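You operate a simulated robot arm through the tools that you are given. There is no shell and no other tool.

The job below is to be done with a simulated robot arm. You get a single attempt, and the scene is never put back.

JOB
Swap the steel cup in the chuck for the steel ring.
Fine: open the chuck lever, stand the cup on the done mat, close the lever till the jaws grip the ring square; marker key stays off. Set down upright: steel cup.
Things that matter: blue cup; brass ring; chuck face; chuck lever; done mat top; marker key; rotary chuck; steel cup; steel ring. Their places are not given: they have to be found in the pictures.

Only the result counts: the job must be done as asked and must still hold three seconds after the hand-in. Knocking over, shifting, dropping, spilling or breaking anything else fails it.

ROBOT AND FRAMES
A 6-joint arm with a two-finger parallel gripper, fixed in place. Base frame: the origin is on the floor under the middle of its stand, x ahead of it, y to its left, z up. Units: mm, rad, N and s.
It reaches about 1347 mm from its shoulder. Its first joint turns from -2.897 to 2.897 rad. Payload 3.91 kg.
Tool frame: the origin (TCP) lies between the finger pads and is the grasp point; the fingertips stand 30 mm ahead of it; z points along the fingers, y is the line along which they close. The gripper opens to 110 mm. The fingers are 20 mm wide and 10 mm thick; the gripper's body (48 by 112 mm) begins 55 mm behind the TCP.
Orientation is told as [roll, pitch, yaw] about the base's x, y, z axes, in that order, counted from this pose: with the fingers straight down and closing along the base's y, the tool's x points along the base's -x, its y along +y and its z along -z.

CONTROLS
- The arm moves only by the tool move_arm. Its argument "rows" is a list of rows, each a list of 7 numbers: the opening, from 0 (shut) to 1 (fully open), then the shift along the base's x, y, z in cm, then the turn, a rotation vector about the base's x, y, z in rad. In form: [[claw, x, y, z, rx, ry, rz], ...]. A call has 1 to 20 rows; each row shifts and turns the commanded pose from where the row before left it. A row lasts 0.2 s, in which the tool goes at most 50 mm and 0.15 rad; a call with a longer step from one row to the next is refused whole, and so is a gripper value outside its range. Where a pose cannot be reached the arm comes as near as it can. A force on the tool above 50 N (or 10 N above the force at the start of the call, whichever is more), or a blocked arm, ends the call early, and 0.2 s more pass. Each finger travels about 108 mm/s and halts on what it meets, pressing with about 28 N; the grip force reading is that of the motor and also rises with nothing between the fingers. The clock runs only during rows and for 0.2 s after the last one: add rows that do not move to give the fingers time. The reply holds the time, the measured pose of the TCP, the force on the tool along the base axes, the opening and the grip force, in the units named above and with some noise, with the torque about the TCP (base axes, N m) and any sound that the robot's microphone picked up, and new pictures: "pictures" is both (left out), scene, wrist or none.
- Cameras (640 x 400 px; columns grow to the right, rows downward): "scene" is fixed at [215.7, 657.7, 1425.8]; the picture's right is [-0.61, -0.79, 0.00], its down [-0.33, 0.25, -0.91] and it looks along [0.72, -0.55, -0.41] (base axes); focal length 337 px, centre (320, 200). "wrist" rides on the gripper at [72, 17, -103] in the tool frame; the picture's right is [-0.23, 0.97, 0.00], its down [-0.76, -0.18, -0.62] and it looks along [-0.61, -0.14, 0.78] (tool axes); focal length 222 px, centre (320, 200).
- locate(camera, pixels): for up to 12 pixels [column, row] of the newest picture of that camera ("zoom" is the newest enlarged one), the place [x, y, z] in the base frame of the surface seen there, good to about 3 mm, but the place of the scene camera against the robot may be out by one fixed shift of up to 18 mm in any direction. It takes no simulated time.
- close_up(camera, box): a new picture of the part [left, top, right, bottom] of that camera's present view, enlarged. It takes no simulated time.
- sign_off(): hands the job in; it is judged then, once.

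Open the gripper and draw the arm clear of the work before you hand the job in, unless the task says otherwise.

The tools are called as a command line: name --pt "numbers of a row" for each row, then --argument value for the rest, lists and objects as JSON in quotes. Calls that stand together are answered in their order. move_arm: Moves the arm, as the interface text tells. Its arguments: {"type":"object","properties":{"rows":{"type":"array","items":{"type":"array","items":{"type":"number"}}},"pictures":{"type":"string","enum":["both","scene","wrist","none"]}},"required":["rows"]} The other tools are called the same way: locate (camera, pixels) gives the place of the surface under pixels of a picture; close_up (camera, box) takes an enlarged picture of a part of a camera's view; sign_off () hands the job in.

At the start:

```text
time: 0.0
ee_pos: [457.5, 376.9, 1289.4]
ee_rot: [0.0, -0.002, 0.0]
force: [0.5, -1.4, -0.4]
wrist_torque: [0.03, -0.01, 0.01]
opening: 110.2
grip_force: 0.1
```

scene: 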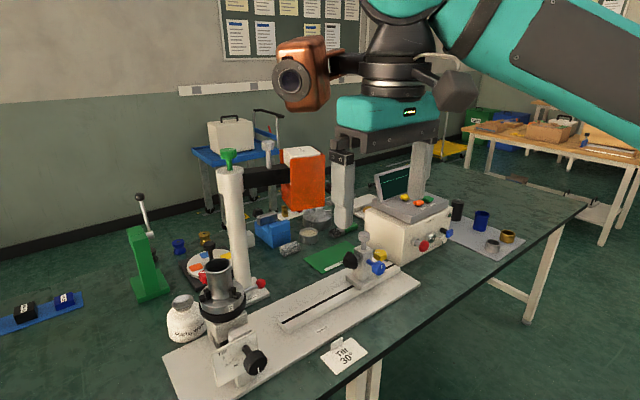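
wrist: 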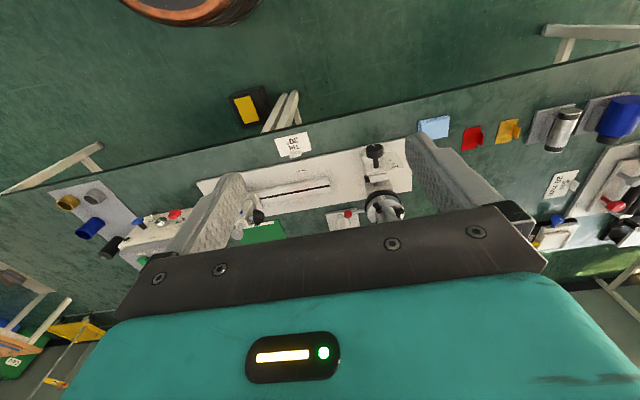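

The scene shows a tilted chuck near (222,290) holding a dark cup, and a tray with cups and rings near (485,235). I'll take enlarged pictures of these.

close_up --camera "scene" --box '[160, 240, 320, 400]'

close_up --camera "scene" --box '[420, 180, 560, 280]'

close_up --camera "scene" --box '[250, 180, 420, 290]'

close_up --camera "scene" --box '[110, 180, 280, 320]'

```text
2.50 times, centred on (240, 320) of scene
```

zoom: 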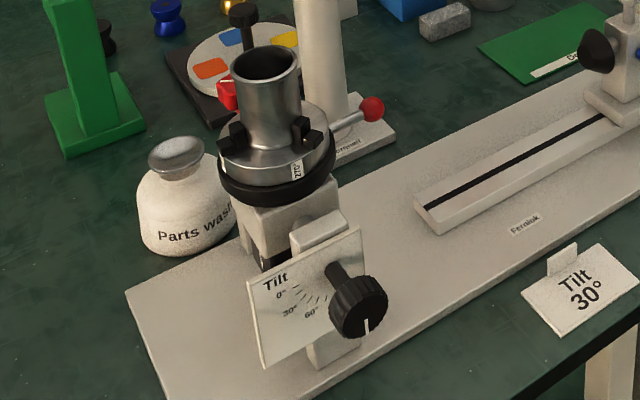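

```text
4.00 times, centred on (490, 230) of scene
```

zoom: 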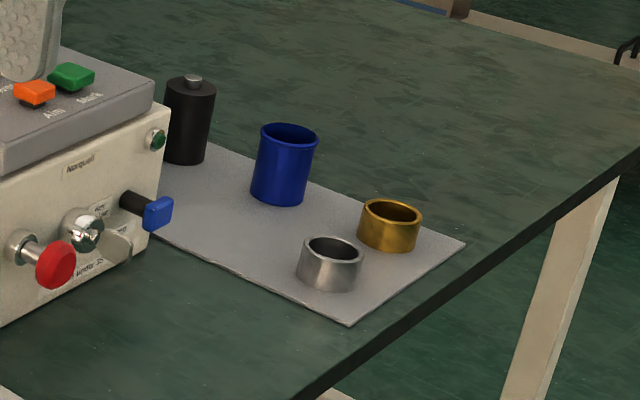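

```text
3.64 times, centred on (335, 235) of scene
```

zoom: 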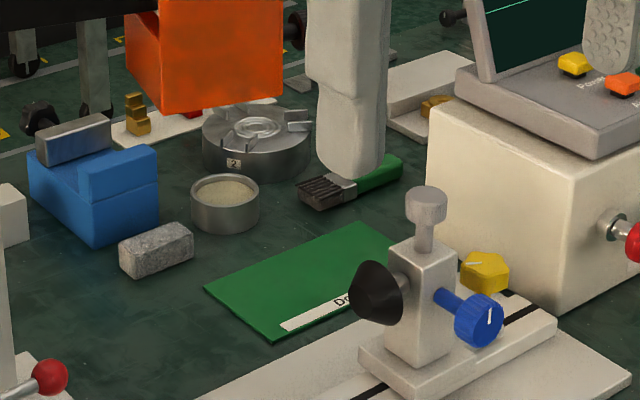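

```text
2.86 times, centred on (195, 250) of scene
```

zoom: 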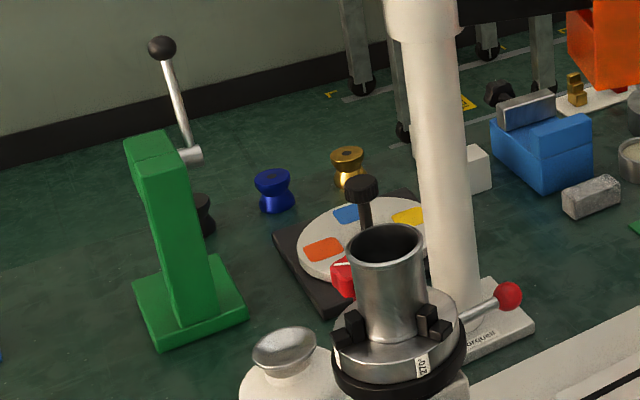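

The cup stands in a three-jaw chuck with a red-ball lever, and the green mat carries "Do…". I'll measure points on the chuck, cup and lever in this newest zoom, plus points on the mat and rings in the scene picture.

locate --camera "scene" --pixels '[[208, 269], [226, 278], [218, 262], [228, 268], [252, 284], [240, 290], [213, 302], [218, 330], [306, 258], [338, 270], [360, 243], [330, 255]]'

locate --camera "scene" --pixels '[[498, 242], [508, 243], [502, 250], [503, 240], [518, 240], [482, 213], [491, 213], [536, 240], [507, 260], [467, 208], [448, 234], [430, 246]]'

close_up --camera "scene" --box '[360, 180, 480, 270]'

close_up --camera "scene" --box '[185, 245, 275, 320]'

```text
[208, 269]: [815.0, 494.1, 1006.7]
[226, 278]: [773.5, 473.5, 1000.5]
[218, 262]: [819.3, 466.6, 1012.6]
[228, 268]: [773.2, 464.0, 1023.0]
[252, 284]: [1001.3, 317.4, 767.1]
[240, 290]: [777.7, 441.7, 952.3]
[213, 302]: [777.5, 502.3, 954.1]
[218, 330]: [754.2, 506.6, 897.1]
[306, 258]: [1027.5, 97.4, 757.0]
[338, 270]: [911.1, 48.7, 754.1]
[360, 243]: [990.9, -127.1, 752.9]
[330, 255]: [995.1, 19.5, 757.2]
```

```text
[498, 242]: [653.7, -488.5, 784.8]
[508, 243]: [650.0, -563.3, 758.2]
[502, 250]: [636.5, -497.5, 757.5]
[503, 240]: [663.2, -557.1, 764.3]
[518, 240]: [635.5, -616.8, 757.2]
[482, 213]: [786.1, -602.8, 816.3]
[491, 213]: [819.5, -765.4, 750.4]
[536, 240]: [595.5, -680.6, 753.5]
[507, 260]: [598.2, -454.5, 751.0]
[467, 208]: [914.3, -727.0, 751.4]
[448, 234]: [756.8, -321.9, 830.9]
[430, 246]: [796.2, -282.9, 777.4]
```

```text
4.44 times, centred on (420, 225) of scene
```

zoom: 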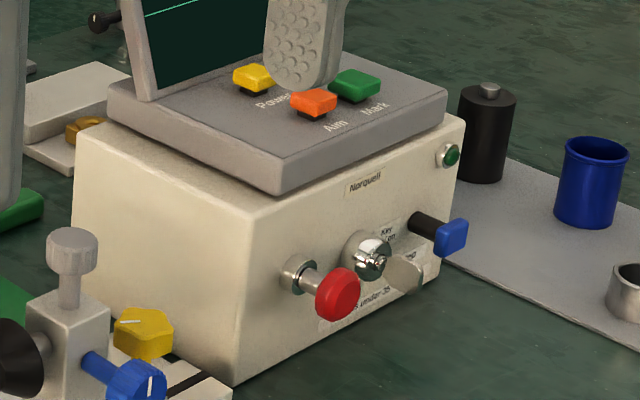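

```text
5.33 times, centred on (230, 282) of scene
```

zoom: 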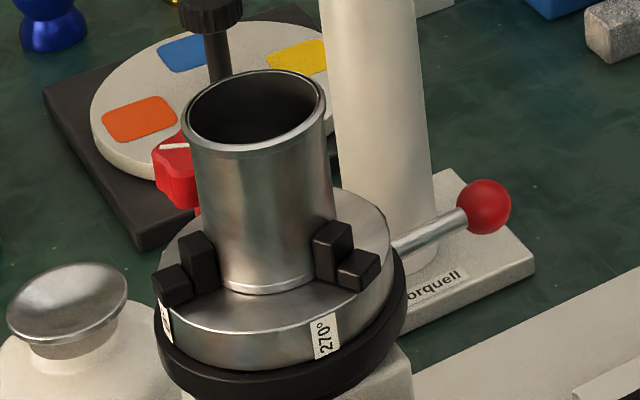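

The last zoom shows the cup, jaws and the lever with its red ball at (484,206). I'll measure these points in detail.

locate --camera "zoom" --pixels '[[484, 206], [486, 190], [430, 232], [400, 246], [187, 105], [324, 95], [255, 151], [262, 72], [230, 150], [300, 145], [260, 220], [260, 270]]'

locate --camera "zoom" --pixels '[[240, 310], [360, 210], [380, 230], [170, 240], [195, 240], [333, 230], [358, 258], [170, 275], [300, 310], [240, 350], [180, 320], [400, 290]]'

```text
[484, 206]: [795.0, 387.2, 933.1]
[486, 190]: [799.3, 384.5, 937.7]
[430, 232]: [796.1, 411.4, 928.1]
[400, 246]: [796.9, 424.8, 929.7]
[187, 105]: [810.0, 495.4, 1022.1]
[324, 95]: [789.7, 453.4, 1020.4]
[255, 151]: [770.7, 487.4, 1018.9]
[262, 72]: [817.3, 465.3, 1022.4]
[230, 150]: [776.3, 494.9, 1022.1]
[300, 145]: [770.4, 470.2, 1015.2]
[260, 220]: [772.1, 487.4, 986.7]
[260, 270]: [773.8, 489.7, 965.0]
```

```text
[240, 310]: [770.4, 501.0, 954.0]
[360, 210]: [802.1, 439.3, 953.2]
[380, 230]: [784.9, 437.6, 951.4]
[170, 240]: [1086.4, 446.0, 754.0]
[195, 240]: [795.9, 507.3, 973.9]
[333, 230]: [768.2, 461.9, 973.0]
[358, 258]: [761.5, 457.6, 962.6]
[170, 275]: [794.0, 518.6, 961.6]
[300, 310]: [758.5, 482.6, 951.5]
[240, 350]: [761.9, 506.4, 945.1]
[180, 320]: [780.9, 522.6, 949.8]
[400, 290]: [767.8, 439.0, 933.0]
```

The chuck face sits level at z≈953, with the cup axis near (794,476) in scene-camera coordinates. The wrist picture shows the chuck near (385,205) and the rings at top-left, so I'll enlarge those to cross-check the offset.

close_up --camera "wrist" --box '[320, 130, 460, 230]'

close_up --camera "wrist" --box '[40, 160, 200, 270]'

locate --camera "scene" --pixels '[[230, 190], [238, 230], [228, 155], [305, 170], [285, 205], [320, 205], [340, 160], [342, 225], [415, 150], [362, 240], [190, 310], [375, 205]]'

```text
4.00 times, centred on (390, 180) of wrist
```

zoom: 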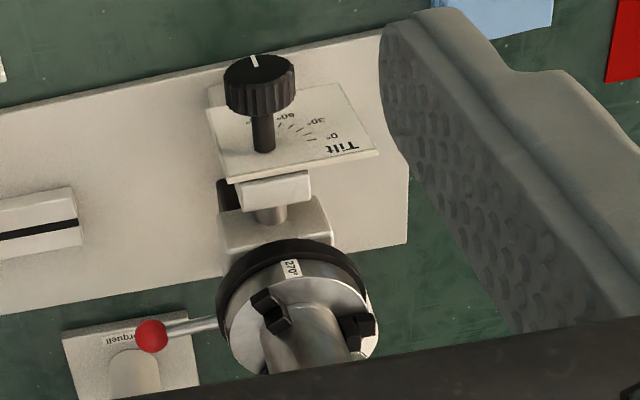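

```text
3.64 times, centred on (120, 215) of wrist
```

zoom: 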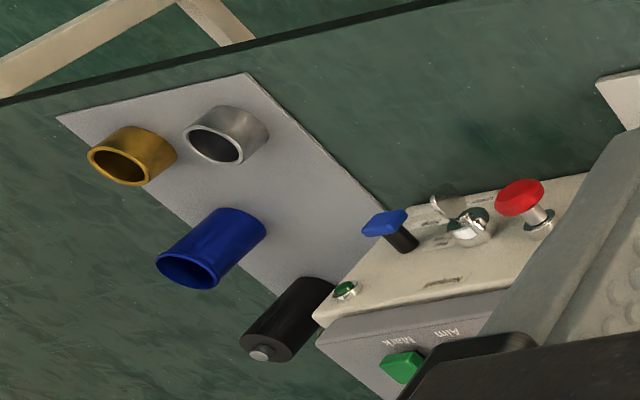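

```text
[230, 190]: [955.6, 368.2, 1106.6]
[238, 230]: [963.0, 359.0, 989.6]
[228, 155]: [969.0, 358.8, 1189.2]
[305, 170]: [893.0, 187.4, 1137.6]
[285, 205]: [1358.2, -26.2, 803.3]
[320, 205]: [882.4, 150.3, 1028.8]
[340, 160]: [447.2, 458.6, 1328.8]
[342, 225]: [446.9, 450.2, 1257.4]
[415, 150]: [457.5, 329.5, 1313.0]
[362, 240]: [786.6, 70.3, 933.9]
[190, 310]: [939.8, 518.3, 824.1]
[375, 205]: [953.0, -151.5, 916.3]
```

The column (x≈955+) and orange head (about (890,187), z 1030–1140) are well behind and right of the chuck. I'll move to about (600,480,1200) so the wrist camera looks right at the chuck.

move_arm --pt "1 2.86 2.06 -1.8 0 0 0" --pt "1 2.86 2.06 -1.8 0 0 0" --pt "1 2.86 2.06 -1.8 0 0 0" --pt "1 2.86 2.06 -1.8 0 0 0" --pt "1 2.86 2.06 -1.8 0 0 0" --pt "1 0 0 0 0 0 0"

```text
time: 1.4
ee_pos: [599.3, 481.7, 1198.4]
ee_rot: [-0.001, -0.002, 0.001]
force: [-0.3, 0.2, -0.6]
wrist_torque: [-0.01, 0.01, -0.02]
opening: 110.2
grip_force: 0.0
```

scene: 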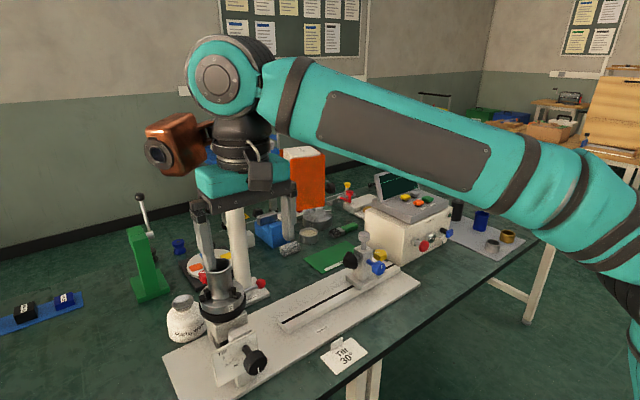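
wrist: 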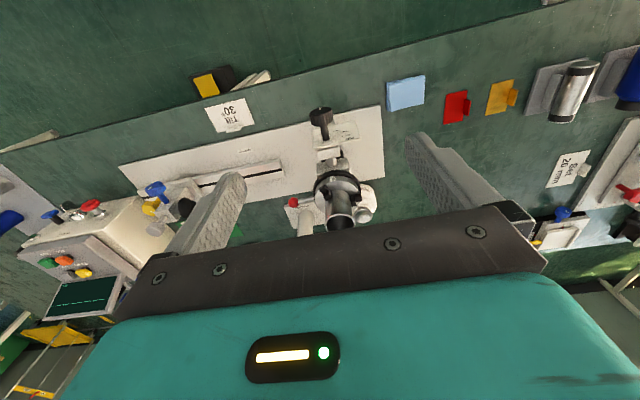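

The chuck with its cup is now at about (338,195) in the wrist picture. I'll enlarge and measure it there.

close_up --camera "wrist" --box '[270, 150, 400, 235]'

```text
4.71 times, centred on (335, 192) of wrist
```

zoom: 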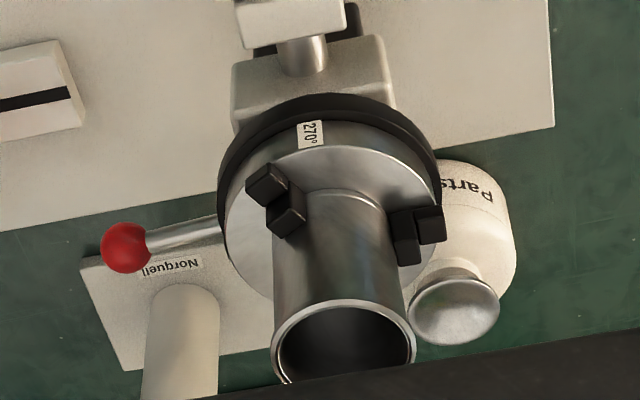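

Here the ball is at (126,247), rod (185,238), jaws (268,183)/(285,210) and (405,235)/(430,225), and the cup rim at (345,310). I'll get their places from the wrist camera, and the 270° label for both cameras.

locate --camera "zoom" --pixels '[[126, 247], [185, 238], [215, 232], [345, 300], [275, 345], [414, 345], [310, 310], [385, 308], [268, 178], [290, 205], [405, 225], [430, 218]]'

locate --camera "zoom" --pixels '[[299, 122], [322, 122], [300, 147], [323, 147], [340, 160], [340, 180], [250, 240], [410, 190], [350, 100], [240, 160], [430, 160], [330, 250]]'

close_up --camera "scene" --box '[185, 245, 275, 320]'

```text
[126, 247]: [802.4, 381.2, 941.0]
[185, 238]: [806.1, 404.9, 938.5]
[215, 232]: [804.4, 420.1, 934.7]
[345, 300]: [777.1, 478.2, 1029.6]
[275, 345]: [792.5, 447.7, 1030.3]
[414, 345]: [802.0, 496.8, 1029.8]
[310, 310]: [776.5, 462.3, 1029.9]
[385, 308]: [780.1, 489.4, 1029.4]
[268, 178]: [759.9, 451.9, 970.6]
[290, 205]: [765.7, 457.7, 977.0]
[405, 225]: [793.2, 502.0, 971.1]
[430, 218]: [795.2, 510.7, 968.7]
```

```text
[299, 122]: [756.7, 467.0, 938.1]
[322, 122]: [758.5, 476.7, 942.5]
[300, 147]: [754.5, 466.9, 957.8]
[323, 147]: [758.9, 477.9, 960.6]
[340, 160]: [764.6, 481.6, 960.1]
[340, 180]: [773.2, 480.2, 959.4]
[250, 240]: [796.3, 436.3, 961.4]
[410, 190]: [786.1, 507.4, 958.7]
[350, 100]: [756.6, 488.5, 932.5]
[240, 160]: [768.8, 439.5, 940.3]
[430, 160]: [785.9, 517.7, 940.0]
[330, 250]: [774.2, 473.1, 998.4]
```

```text
5.33 times, centred on (230, 282) of scene
```

zoom: 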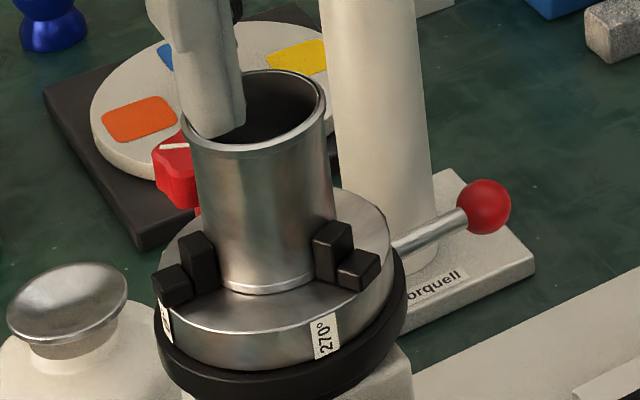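

The two cameras differ by a few mm (about 9 mm in z). I'll measure the same 270° label and the ball in the scene zoom to fix that shift.

locate --camera "zoom" --pixels '[[313, 319], [337, 313], [316, 358], [340, 350], [326, 336], [484, 206], [430, 232], [240, 140], [318, 120], [290, 150], [285, 73], [358, 258]]'

locate --camera "wrist" --pixels '[[206, 106], [243, 100], [215, 132], [253, 124], [386, 82], [424, 75], [390, 110], [424, 102]]'

locate --camera "scene" --pixels '[[322, 356], [343, 372], [367, 352], [348, 339], [165, 360], [182, 399], [419, 283], [395, 265]]'

locate --camera "wrist" --pixels '[[120, 169], [139, 202], [381, 108], [384, 183]]'

```text
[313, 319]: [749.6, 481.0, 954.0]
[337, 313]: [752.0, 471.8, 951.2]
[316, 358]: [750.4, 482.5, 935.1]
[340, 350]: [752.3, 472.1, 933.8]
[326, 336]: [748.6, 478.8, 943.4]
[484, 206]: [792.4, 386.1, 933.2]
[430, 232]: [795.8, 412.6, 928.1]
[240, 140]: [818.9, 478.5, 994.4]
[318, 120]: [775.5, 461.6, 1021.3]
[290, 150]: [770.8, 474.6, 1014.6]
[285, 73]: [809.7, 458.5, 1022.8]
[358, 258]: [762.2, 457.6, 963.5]
```

```text
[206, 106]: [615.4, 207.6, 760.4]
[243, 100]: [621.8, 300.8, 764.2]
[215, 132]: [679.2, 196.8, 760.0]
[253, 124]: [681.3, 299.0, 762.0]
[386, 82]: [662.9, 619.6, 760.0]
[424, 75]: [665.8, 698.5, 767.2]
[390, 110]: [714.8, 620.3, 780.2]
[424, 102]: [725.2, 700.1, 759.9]
```

```text
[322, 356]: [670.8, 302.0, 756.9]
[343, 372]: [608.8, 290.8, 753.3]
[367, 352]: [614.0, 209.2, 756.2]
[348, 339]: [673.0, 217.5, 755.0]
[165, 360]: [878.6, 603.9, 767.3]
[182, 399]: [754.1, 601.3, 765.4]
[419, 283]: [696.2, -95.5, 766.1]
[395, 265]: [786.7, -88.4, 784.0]
```

```text
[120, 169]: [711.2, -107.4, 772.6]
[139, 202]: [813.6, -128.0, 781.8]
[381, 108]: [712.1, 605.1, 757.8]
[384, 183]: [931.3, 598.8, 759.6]
```

The scene camera is shifted by about (+6,−5,+7.5), so true places are: chuck axis ≈(799,472), face z≈960, cup rim z≈1030, lever ball ≈(808,378,933). I'll go above the ball, yawing 90° so the fingers can straddle it along x.

move_arm --pt "1 1.9 -0.95 -0.4 0 0 0.1428" --pt "1 1.9 -0.95 -0.4 0 0 0.1428" --pt "1 1.9 -0.95 -0.4 0 0 0.1428" --pt "1 1.9 -0.95 -0.4 0 0 0.1428" --pt "1 1.9 -0.95 -0.4 0 0 0.1428" --pt "1 1.9 -0.95 -0.4 0 0 0.1428" --pt "1 1.9 -0.95 -0.4 0 0 0.1428" --pt "1 1.9 -0.95 -0.4 0 0 0.1428" --pt "1 1.9 -0.95 -0.4 0 0 0.1428" --pt "1 1.9 -0.95 -0.4 0 0 0.1428" --pt "0.5 1.9 -0.95 -0.4 0 0 0.1428" --pt "0.36 0 0 0 0 0 0" --pt "0.36 0 0 0 0 0 0"

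```text
time: 4.2
ee_pos: [809.5, 377.6, 1153.7]
ee_rot: [0.001, -0.003, 1.571]
force: [-0.3, 0.4, 0.1]
wrist_torque: [-0.01, 0.01, 0.02]
opening: 39.6
grip_force: 0.0
```

scene: 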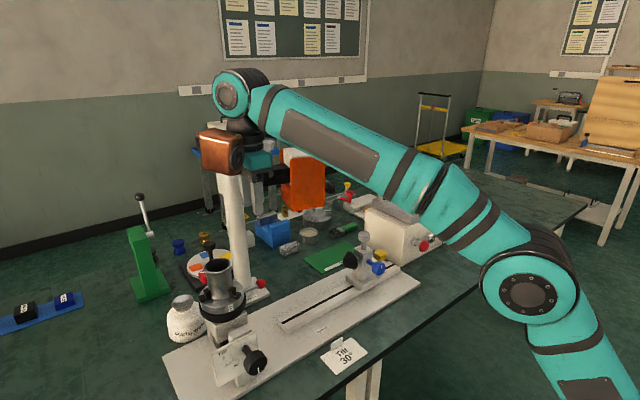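
wrist: 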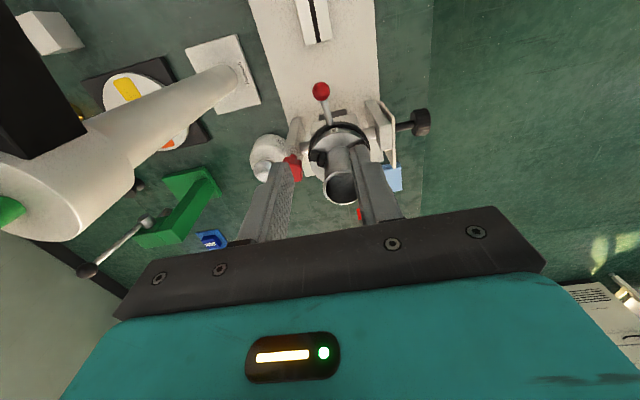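

The wrist view shows the ball at (321,91) with the rod down to the chuck at (335,140). I'll measure the ball, rod, chuck rim and also the copper housing in the scene at (220,150) to know the hand's clearance.

locate --camera "wrist" --pixels '[[321, 91], [325, 110], [328, 118], [339, 200], [339, 130], [318, 158]]'

locate --camera "scene" --pixels '[[220, 150], [205, 165], [240, 165], [220, 175], [245, 130], [255, 160]]'

close_up --camera "wrist" --box '[260, 70, 440, 210]'

close_up --camera "scene" --box '[180, 60, 340, 220]'

```text
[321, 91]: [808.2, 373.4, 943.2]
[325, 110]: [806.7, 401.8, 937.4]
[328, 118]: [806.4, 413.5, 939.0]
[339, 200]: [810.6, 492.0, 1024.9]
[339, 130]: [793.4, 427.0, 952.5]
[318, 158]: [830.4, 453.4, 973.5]
```

```text
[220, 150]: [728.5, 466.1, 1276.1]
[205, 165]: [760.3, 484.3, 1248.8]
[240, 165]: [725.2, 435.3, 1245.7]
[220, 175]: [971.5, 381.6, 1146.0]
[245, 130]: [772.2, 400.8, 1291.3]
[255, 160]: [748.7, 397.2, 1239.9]
```

```text
2.86 times, centred on (350, 140) of wrist
```

zoom: 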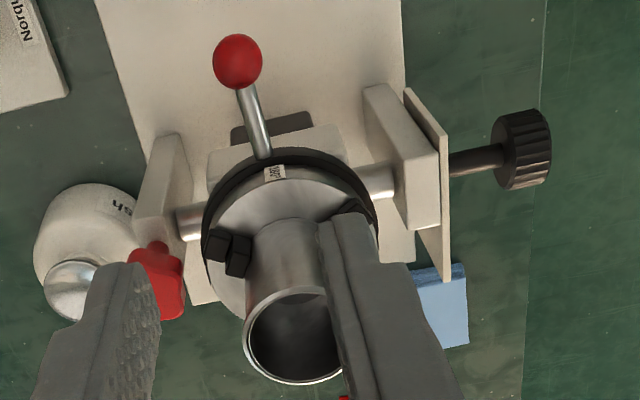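

```text
2.50 times, centred on (260, 140) of scene
```

zoom: 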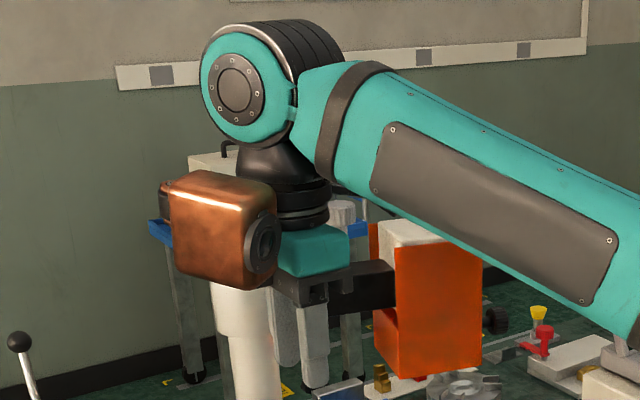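

The copper housing rides on the hand, so I need its lowest edge relative to the cup rim (z 1030). I'll measure its lower corners in the newest zoom.

locate --camera "zoom" --pixels '[[180, 265], [200, 275], [225, 282], [240, 286], [265, 275], [270, 240], [215, 180], [165, 200], [175, 240], [262, 200], [300, 265], [350, 280]]'

```text
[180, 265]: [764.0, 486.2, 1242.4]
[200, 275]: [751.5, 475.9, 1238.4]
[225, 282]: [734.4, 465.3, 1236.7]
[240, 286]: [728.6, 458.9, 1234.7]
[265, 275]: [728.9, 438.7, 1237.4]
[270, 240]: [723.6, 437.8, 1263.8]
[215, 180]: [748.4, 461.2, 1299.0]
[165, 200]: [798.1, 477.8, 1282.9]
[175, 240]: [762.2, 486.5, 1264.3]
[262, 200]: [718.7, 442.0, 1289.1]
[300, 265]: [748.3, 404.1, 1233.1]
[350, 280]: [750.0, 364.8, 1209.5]
```

The housing's underside is ≈88 mm above the TCP, so with TCP z≈957 it clears the cup rim by ≈15 mm. I'll descend with the fingers straddling the ball at (808,376,933).

move_arm --pt "0.36 0 0 -3.9 0 0 0" --pt "0.36 0 0 -3.9 0 0 0" --pt "0.36 0 0 -3.9 0 0 0" --pt "0.36 0 0 -3.9 0 0 0" --pt "0.36 0 -0.1 -2.5 0 0 0" --pt "0.36 0 0 -1.5 0 0 0" --pt "0.36 0 0 0 0 0 0"

```text
time: 5.8
ee_pos: [809.1, 376.6, 957.9]
ee_rot: [-0.001, -0.002, 1.571]
force: [0.1, 0.0, -0.7]
wrist_torque: [0.0, 0.01, 0.02]
opening: 39.7
grip_force: 0.0
```

scene: 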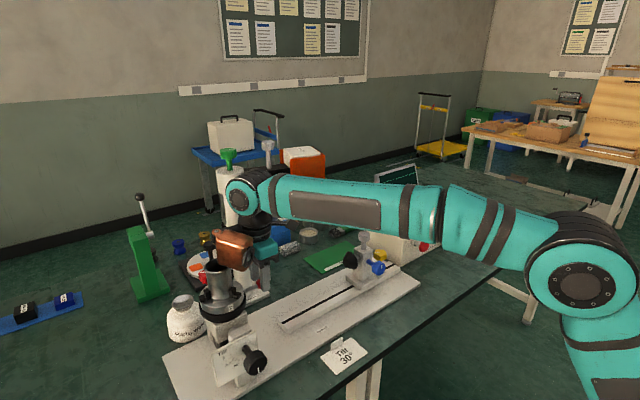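
wrist: 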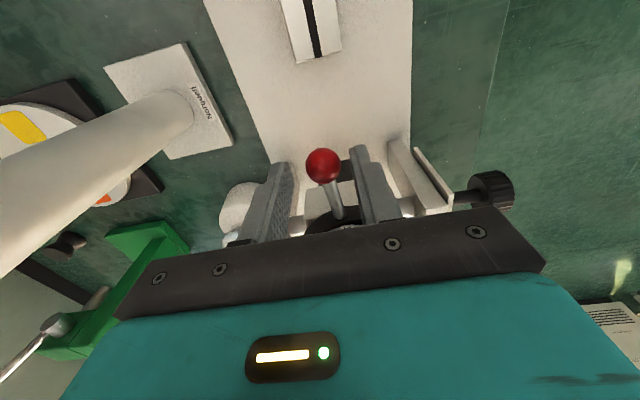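

The ball is between the fingers at (323,165). I'll check the clearance to the cup in the scene close-up before pushing.

close_up --camera "scene" --box '[180, 220, 290, 320]'

close_up --camera "wrist" --box '[260, 130, 420, 240]'

```text
4.00 times, centred on (235, 270) of scene
```

zoom: 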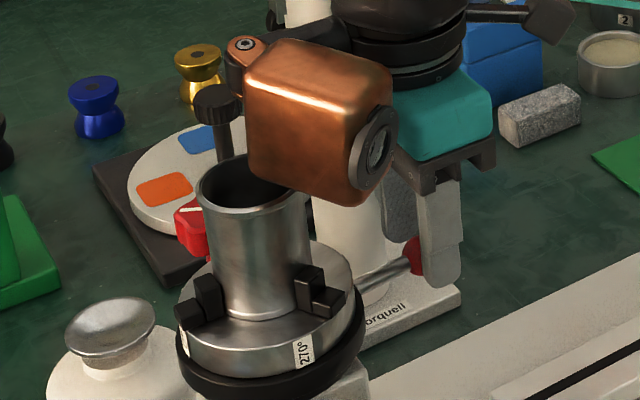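

```text
3.64 times, centred on (340, 185) of wrist
```

zoom: 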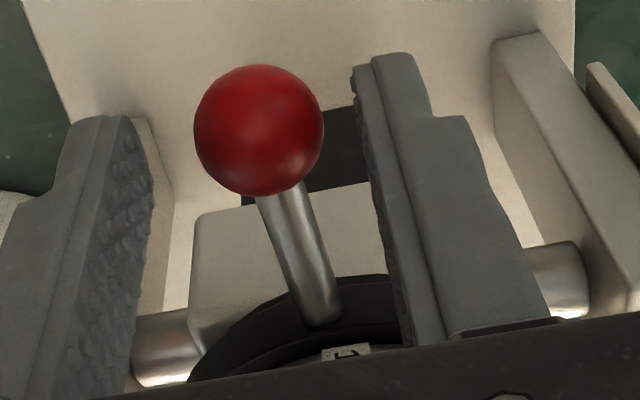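

Clearances look fine. I'll press the lever gently toward −x (about 15 mm, ≈5 mm past contact) and read the force.

move_arm --pt "0.36 -0.7 0 0 0 0 0" --pt "0.36 -0.3 0 0 0 0 0" --pt "0.36 -0.2 0 0 0 0 0" --pt "0.36 -0.2 0 0 0 0 0" --pt "0.36 -0.2 0 0 0 0 0"

```text
time: 7.0
ee_pos: [794.4, 374.3, 957.9]
ee_rot: [0.0, -0.002, 1.569]
force: [10.2, -1.1, 2.7]
wrist_torque: [-0.01, -0.35, -0.04]
opening: 44.5
grip_force: 4.4
```

scene: 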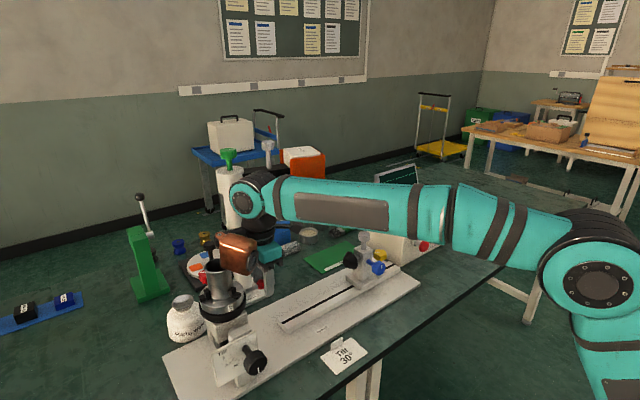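
wrist: 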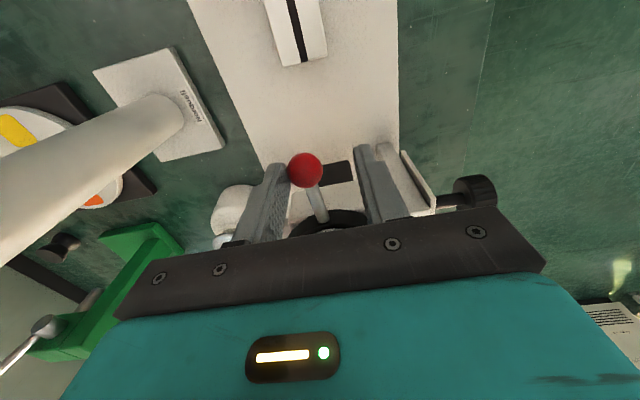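

Pushing −x gave 10 N and forced the finger open (44.5 mm) with the ball barely moving, so that way looks blocked. I'll try the other direction, +x.

move_arm --pt "0.36 1.4 0 0 0 0 0" --pt "0.36 0.7 0 0 0 0 0" --pt "0.36 0.3 0 0 0 0 0" --pt "0.36 0.2 0 0 0 0 0" --pt "0.36 0.2 0 0 0 0 0" --pt "0.36 0.2 0 0 0 0 0"

```text
time: 8.4
ee_pos: [823.5, 374.5, 956.7]
ee_rot: [0.0, -0.002, 1.57]
force: [-4.4, 0.7, -1.1]
wrist_torque: [0.04, 0.13, -0.01]
opening: 41.9
grip_force: 2.4
```

scene: 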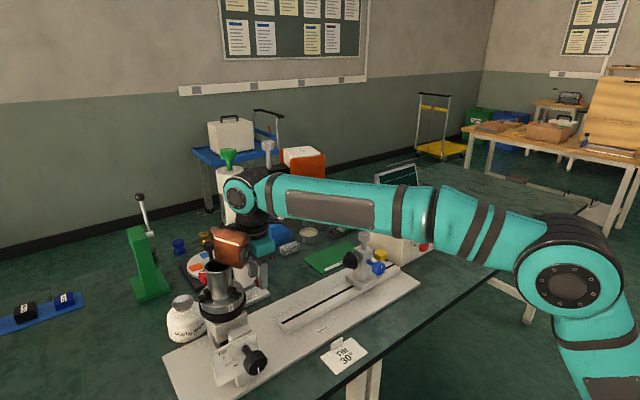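
wrist: 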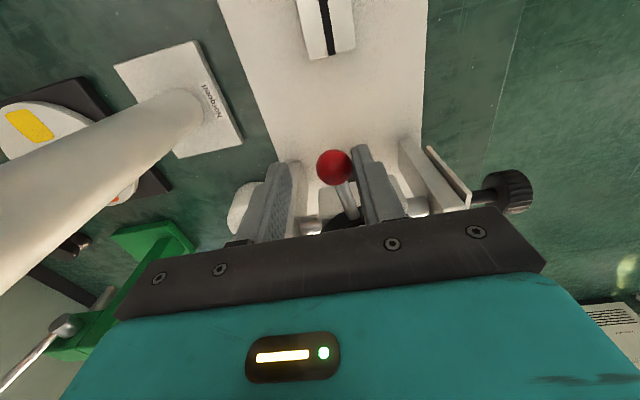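

This way the force is only 4.4 N; I'll measure the ball to see whether it moved.

locate --camera "wrist" --pixels '[[334, 167], [325, 160], [342, 175], [344, 195]]'

close_up --camera "wrist" --box '[260, 130, 420, 240]'

close_up --camera "scene" --box '[180, 220, 290, 320]'

```text
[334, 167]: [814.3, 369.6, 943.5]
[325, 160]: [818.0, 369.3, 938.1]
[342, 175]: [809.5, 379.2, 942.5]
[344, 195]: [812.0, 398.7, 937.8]
```

```text
3.64 times, centred on (340, 185) of wrist
```

zoom: 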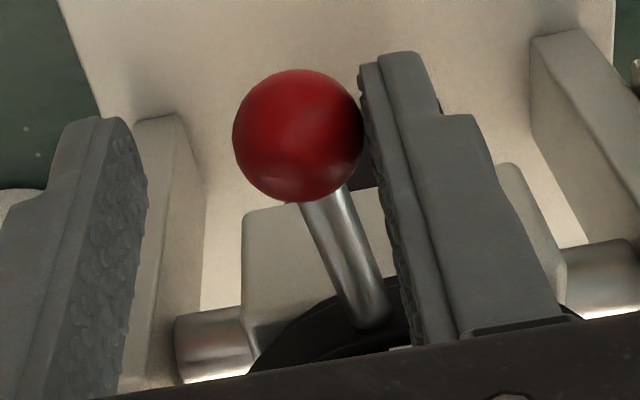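

```text
4.00 times, centred on (235, 270) of scene
```

zoom: 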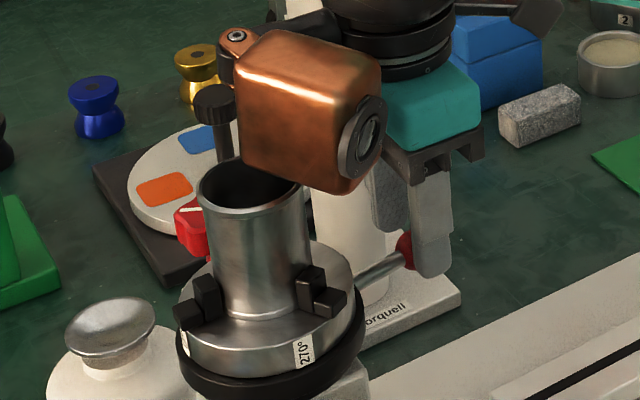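

The ball moved about 6 mm to ≈(815,374), so the lever opens toward +x (counter-clockwise about the chuck axis). I'll close the fingers loosely around it and follow the arc.

move_arm --pt "0.25 0.3 0.1 0 0 0 0.05" --pt "0.25 0.6 0.3 0 0 0 0.06" --pt "0.25 0.95 0.4 0 0 0 0.1" --pt "0.25 0.9 0.5 0 0 0 0.1" --pt "0.25 0 0 0 0 0 0"

close_up --camera "scene" --box '[180, 220, 290, 320]'

```text
time: 9.6
ee_pos: [851.8, 386.3, 958.0]
ee_rot: [-0.001, 0.0, 1.88]
force: [-1.8, -1.8, 0.2]
wrist_torque: [-0.04, 0.07, 0.03]
opening: 28.8
grip_force: 1.5
```

scene: 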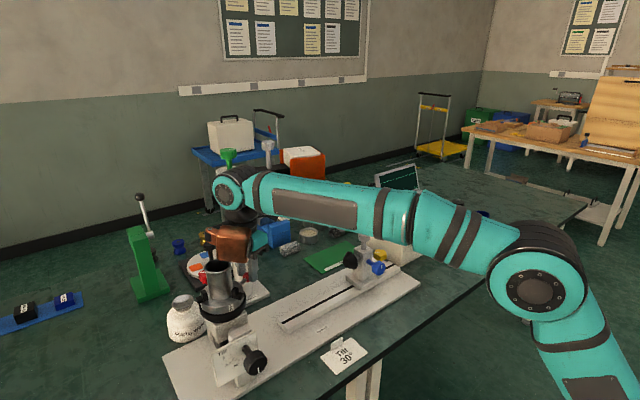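
wrist: 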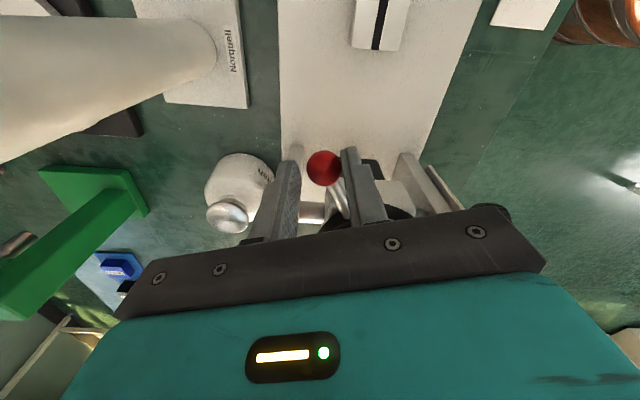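

```text
4.00 times, centred on (235, 270) of scene
```

zoom: 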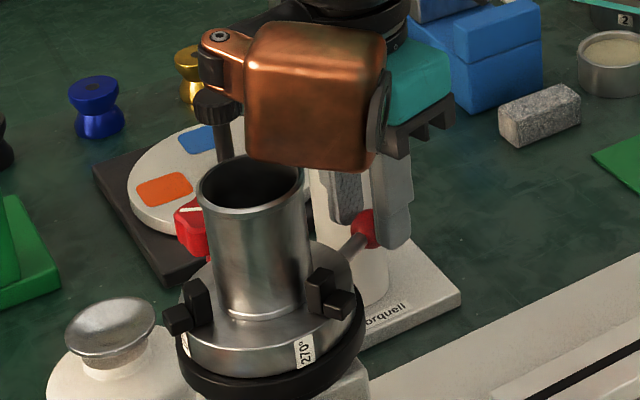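

The jaws are visibly moving outward and the force is only ~2 N. I'll continue along the arc.

move_arm --pt "0.25 0.76 0.7 0 0 0 0.13" --pt "0.25 0.79 0.67 0 0 0 0.13" --pt "0.25 0.71 0.75 0 0 0 0.13" --pt "0.25 0 0 0 0 0 0"

close_up --camera "scene" --box '[180, 220, 290, 320]'

```text
time: 10.6
ee_pos: [872.0, 408.1, 958.6]
ee_rot: [-0.001, -0.002, 2.272]
force: [-13.3, -5.2, 0.9]
wrist_torque: [-0.18, 0.33, -0.08]
opening: 34.4
grip_force: 6.6
```

scene: 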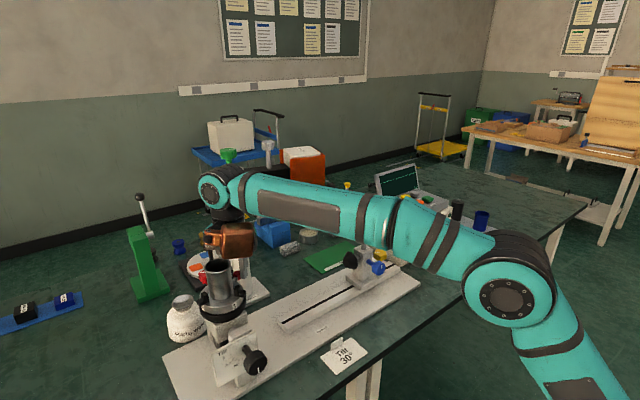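
wrist: 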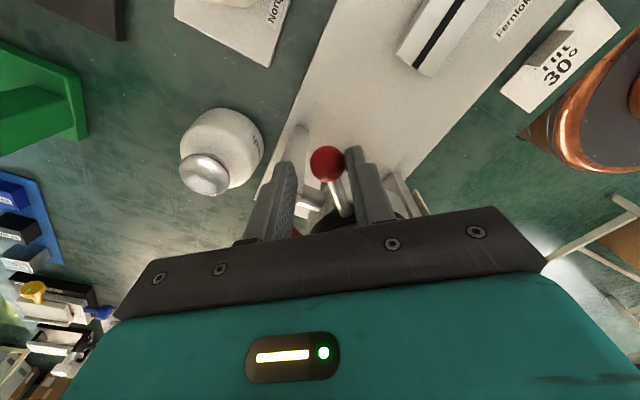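

```text
4.00 times, centred on (235, 270) of scene
```

zoom: 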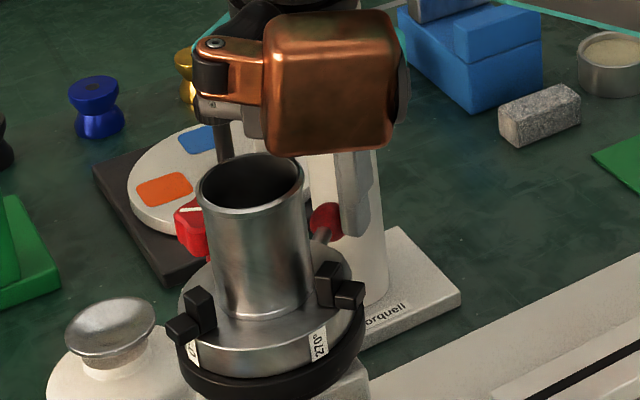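

The 270° label shifted right in this zoom (from 304 to 319), meaning the lever has hit its open stop and was starting to turn the chuck; the force rose to 14 N. I'll back off now, open the fingers, and rise clear.

move_arm --pt "0.3 -0.4 -0.4 0 0 0 0" --pt "0.4 0 0 0 0 0 0" --pt "0.4 0 0 0 0 0 0" --pt "0.4 0 0 3 0 0 0" --pt "0.4 0 0 4.5 0 0 0" --pt "0.4 0 0 4.5 0 0 0" --pt "0.4 0 0 4.5 0 0 0"

close_up --camera "scene" --box '[180, 240, 290, 320]'

```text
time: 12.2
ee_pos: [867.5, 406.4, 1122.0]
ee_rot: [0.0, -0.001, 2.271]
force: [-0.1, -0.8, 0.9]
wrist_torque: [0.03, -0.03, 0.0]
opening: 43.9
grip_force: 0.0
```

scene: 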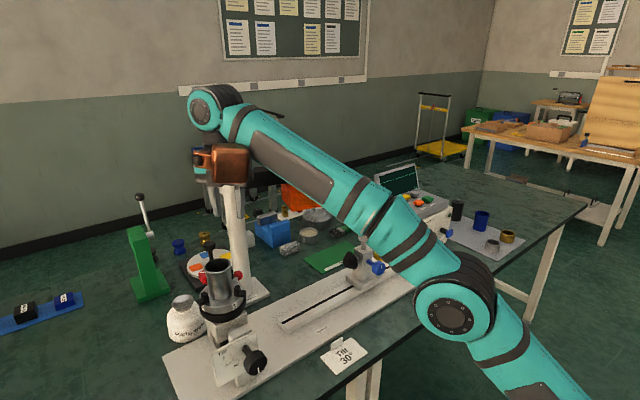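
wrist: 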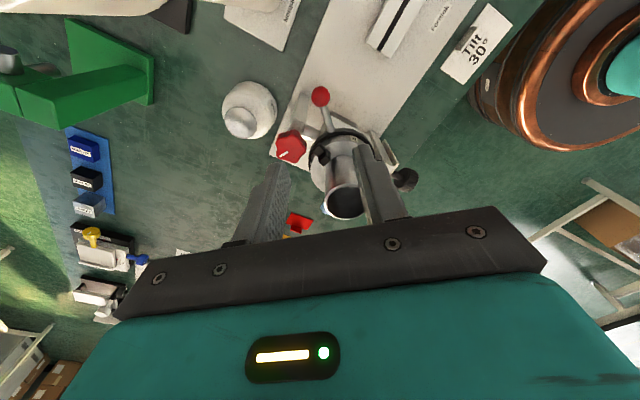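

```text
5.00 times, centred on (235, 280) of scene
```

zoom: 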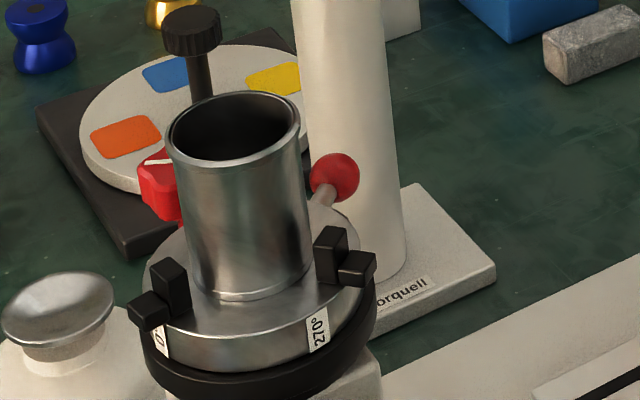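

The jaws now stand clear of the cup, which is still upright. I'll measure jaws, cup rim, and ball in this zoom, and the mat corners plus obstacles around it in the scene.

locate --camera "zoom" --pixels '[[333, 232], [318, 275], [343, 240], [355, 262], [170, 262], [185, 265], [148, 300], [166, 128], [299, 118], [235, 158], [245, 94], [333, 175]]'

locate --camera "zoom" --pixels '[[309, 320], [328, 312], [310, 350], [329, 340], [240, 345], [200, 290], [300, 305], [240, 320]]'

close_up --camera "scene" --box '[250, 180, 420, 290]'

close_up --camera "wrist" --box '[260, 70, 440, 230]'

```text
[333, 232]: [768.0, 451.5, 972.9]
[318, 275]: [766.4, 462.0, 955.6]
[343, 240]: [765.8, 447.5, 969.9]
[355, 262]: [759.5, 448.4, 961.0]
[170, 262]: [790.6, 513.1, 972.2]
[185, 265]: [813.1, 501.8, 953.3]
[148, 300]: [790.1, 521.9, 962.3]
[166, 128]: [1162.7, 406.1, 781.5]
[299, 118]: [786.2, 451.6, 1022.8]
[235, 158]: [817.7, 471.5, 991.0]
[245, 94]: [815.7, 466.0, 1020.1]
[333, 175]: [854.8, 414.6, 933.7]
```

```text
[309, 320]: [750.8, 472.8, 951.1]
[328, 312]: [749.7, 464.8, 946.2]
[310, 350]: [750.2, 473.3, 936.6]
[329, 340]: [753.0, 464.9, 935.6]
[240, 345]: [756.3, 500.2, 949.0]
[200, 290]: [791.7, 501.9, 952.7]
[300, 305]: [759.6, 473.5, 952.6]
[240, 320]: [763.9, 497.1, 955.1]
```

```text
3.64 times, centred on (335, 235) of scene
```

zoom: 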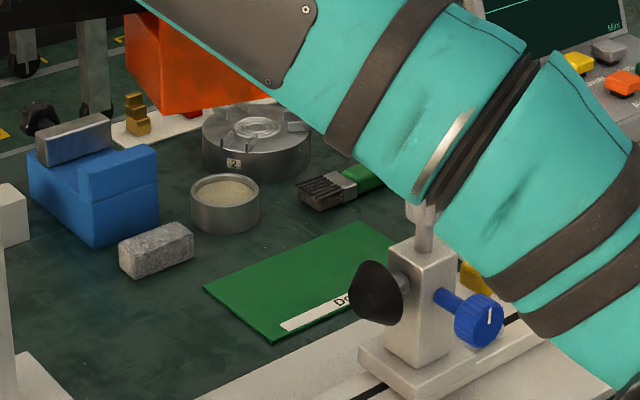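

```text
2.50 times, centred on (350, 150) of wrist
```

zoom: 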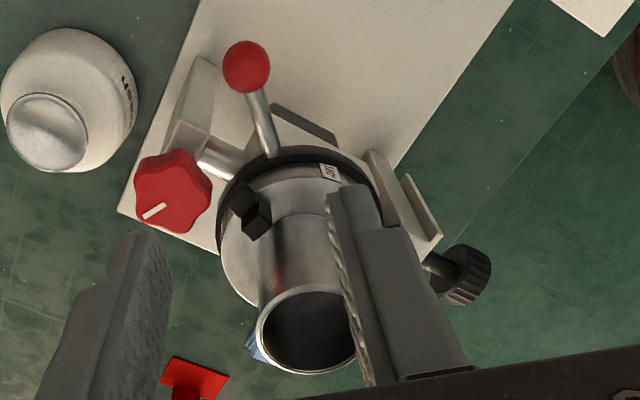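

The jaws' inner faces are at ≈31–32 mm radius now, and the ball is at about −45°. I'll swing back to a yaw-0 viewing pose at (620,480,1200), and measure the mat corners.

locate --camera "scene" --pixels '[[305, 259.5], [322.5, 272.5], [345.5, 242.5], [328, 268], [335, 262], [354, 262], [366, 238], [366, 222], [318, 210], [334, 233], [290, 205], [300, 215]]'

move_arm --pt "0.5 -1.5 0.46 0.5 0 0 -0.142" --pt "0.7 -1.5 0.46 0.5 0 0 -0.142" --pt "1 -1.5 0.46 0.5 0 0 -0.142" --pt "1 -1.5 0.46 0.5 0 0 -0.142" --pt "1 -1.5 0.46 0.5 0 0 -0.142" --pt "1 -1.5 0.46 0.5 0 0 -0.142" --pt "1 -1.5 0.46 0.5 0 0 -0.142" --pt "1 -1.5 0.46 0.5 0 0 -0.142" --pt "1 -1.5 0.46 0.5 0 0 -0.142" --pt "1 -1.5 0.46 0.5 0 0 -0.142" --pt "1 -1.5 0.46 0.5 0 0 -0.142" --pt "1 -1.5 0.46 0.5 0 0 -0.142" --pt "1 -1.5 0.46 0.5 0 0 -0.142" --pt "1 -1.5 0.46 0.5 0 0 -0.142" --pt "1 -1.5 0.46 0.5 0 0 -0.142" --pt "1 -1.5 0.46 0.5 0 0 -0.142"

```text
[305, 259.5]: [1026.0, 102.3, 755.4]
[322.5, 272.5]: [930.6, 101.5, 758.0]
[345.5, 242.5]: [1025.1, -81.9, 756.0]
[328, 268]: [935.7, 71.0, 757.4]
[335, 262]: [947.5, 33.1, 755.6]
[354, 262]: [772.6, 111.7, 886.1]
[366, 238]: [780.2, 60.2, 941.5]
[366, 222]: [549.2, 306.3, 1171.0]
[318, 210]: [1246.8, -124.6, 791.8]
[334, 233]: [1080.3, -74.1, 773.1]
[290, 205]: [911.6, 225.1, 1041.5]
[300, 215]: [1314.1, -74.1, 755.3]
```

```text
time: 15.6
ee_pos: [631.0, 479.3, 1201.9]
ee_rot: [0.001, -0.002, -0.005]
force: [0.9, -0.3, -0.7]
wrist_torque: [-0.01, 0.05, 0.01]
opening: 109.9
grip_force: 0.1
```

scene: 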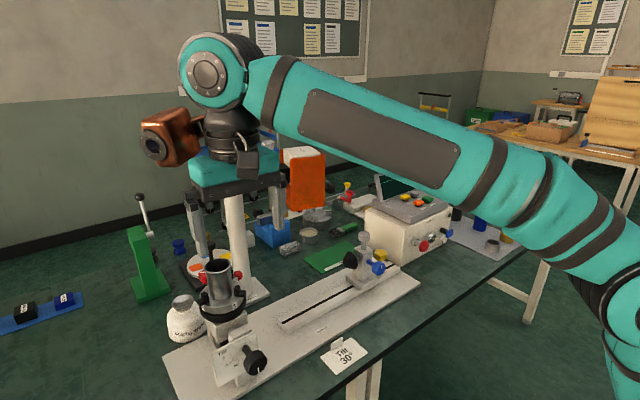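
wrist: 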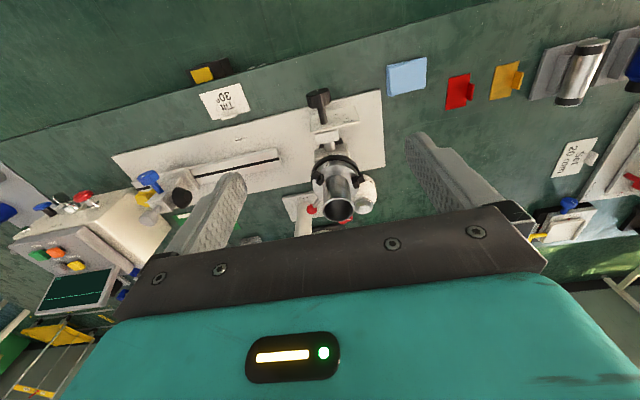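

The mat spans about x 936–1032, y −87–97 (corrected), z≈763. Now I'll enlarge the wrist view of the cup at (338,185).

close_up --camera "wrist" --box '[285, 145, 395, 225]'

```text
5.00 times, centred on (340, 185) of wrist
```

zoom: 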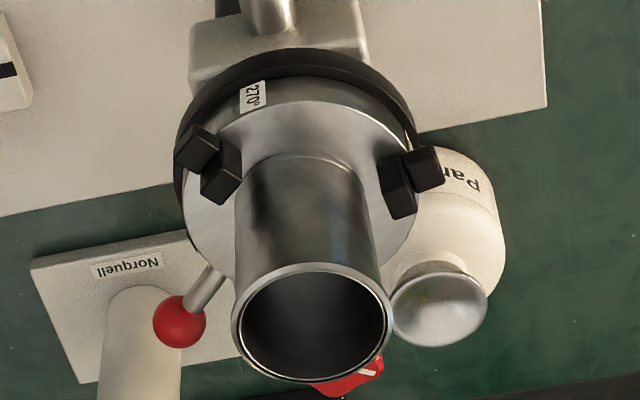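

The rim ellipse spans (232–392, 262–382) in this zoom. I'll measure rim points all around, the jaw inner faces, and the face.

locate --camera "zoom" --pixels '[[235, 325], [389, 322], [310, 266], [270, 278], [355, 277], [312, 379], [260, 360], [368, 357]]'

locate --camera "zoom" --pixels '[[198, 140], [222, 155], [215, 190], [240, 175], [395, 172], [422, 165], [400, 205], [385, 190], [200, 220], [320, 130], [400, 240], [250, 130]]'

```text
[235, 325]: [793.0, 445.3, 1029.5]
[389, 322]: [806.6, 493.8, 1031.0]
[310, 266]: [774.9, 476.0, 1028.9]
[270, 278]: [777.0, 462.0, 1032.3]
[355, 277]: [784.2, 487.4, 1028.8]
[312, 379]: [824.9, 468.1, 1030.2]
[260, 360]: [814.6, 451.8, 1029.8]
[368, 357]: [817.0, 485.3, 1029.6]
```

```text
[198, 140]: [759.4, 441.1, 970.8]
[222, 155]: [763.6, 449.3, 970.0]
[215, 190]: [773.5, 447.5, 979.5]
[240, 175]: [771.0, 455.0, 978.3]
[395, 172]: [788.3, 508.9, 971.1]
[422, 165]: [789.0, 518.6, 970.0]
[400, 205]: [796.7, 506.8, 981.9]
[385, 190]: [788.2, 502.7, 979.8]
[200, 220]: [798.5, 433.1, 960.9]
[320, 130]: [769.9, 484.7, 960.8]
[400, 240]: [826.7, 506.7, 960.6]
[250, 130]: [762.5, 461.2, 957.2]
```

Fitting the rim points gives the cup axis at ≈(799.5,471), radius 25, rim z 1030; jaw tops z≈981. I'll move over it and descend to TCP z≈1018, keeping fingertips (z 988) above the jaws.

move_arm --pt "1 4.2 -0.21 -1.3 0 0 0.005" --pt "1 4.2 -0.2 -1.3 0 0 0" --pt "1 4.2 -0.2 -1.3 0 0 0" --pt "1 4.2 -0.2 -1.3 0 0 0" --pt "1 0 0 -4 0 0 0" --pt "1 0 0 -4 0 0 0" --pt "1 0 0 -2.5 0 0 0" --pt "1 0 0 0 0 0 0"

close_up --camera "scene" --box '[170, 210, 280, 320]'

```text
time: 17.4
ee_pos: [797.7, 469.3, 1045.8]
ee_rot: [0.001, -0.001, 0.004]
force: [0.2, 0.2, 0.4]
wrist_torque: [-0.01, 0.0, 0.02]
opening: 109.9
grip_force: 0.0
```

scene: 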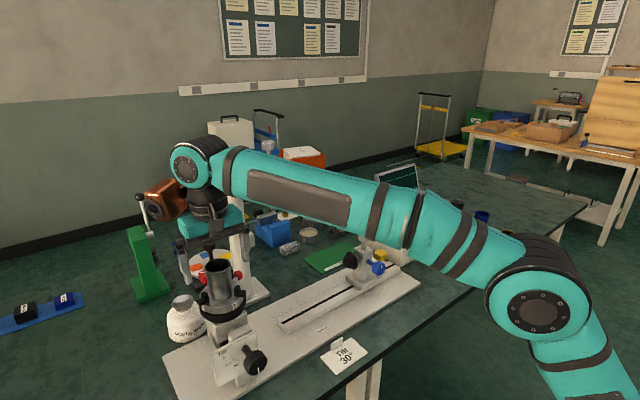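
wrist: 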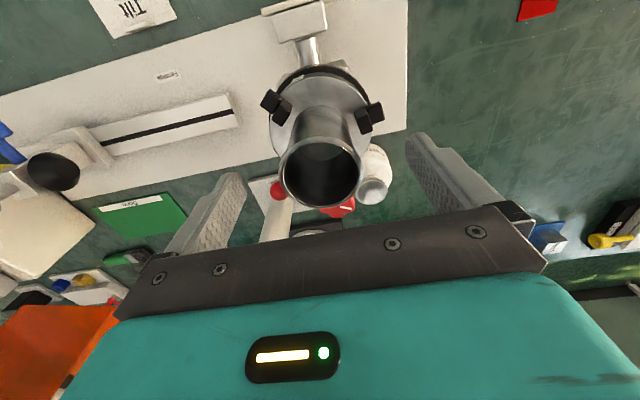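

```text
3.64 times, centred on (225, 265) of scene
```

zoom: 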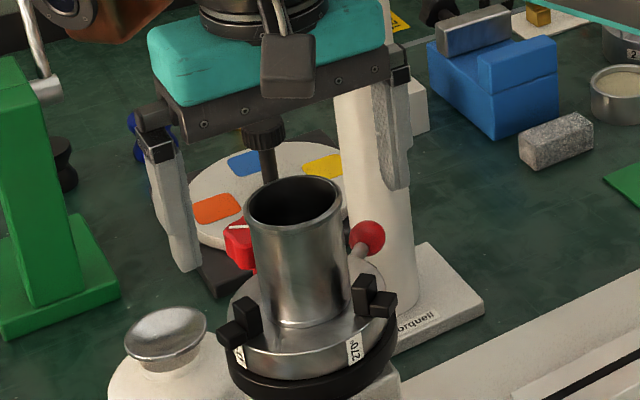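

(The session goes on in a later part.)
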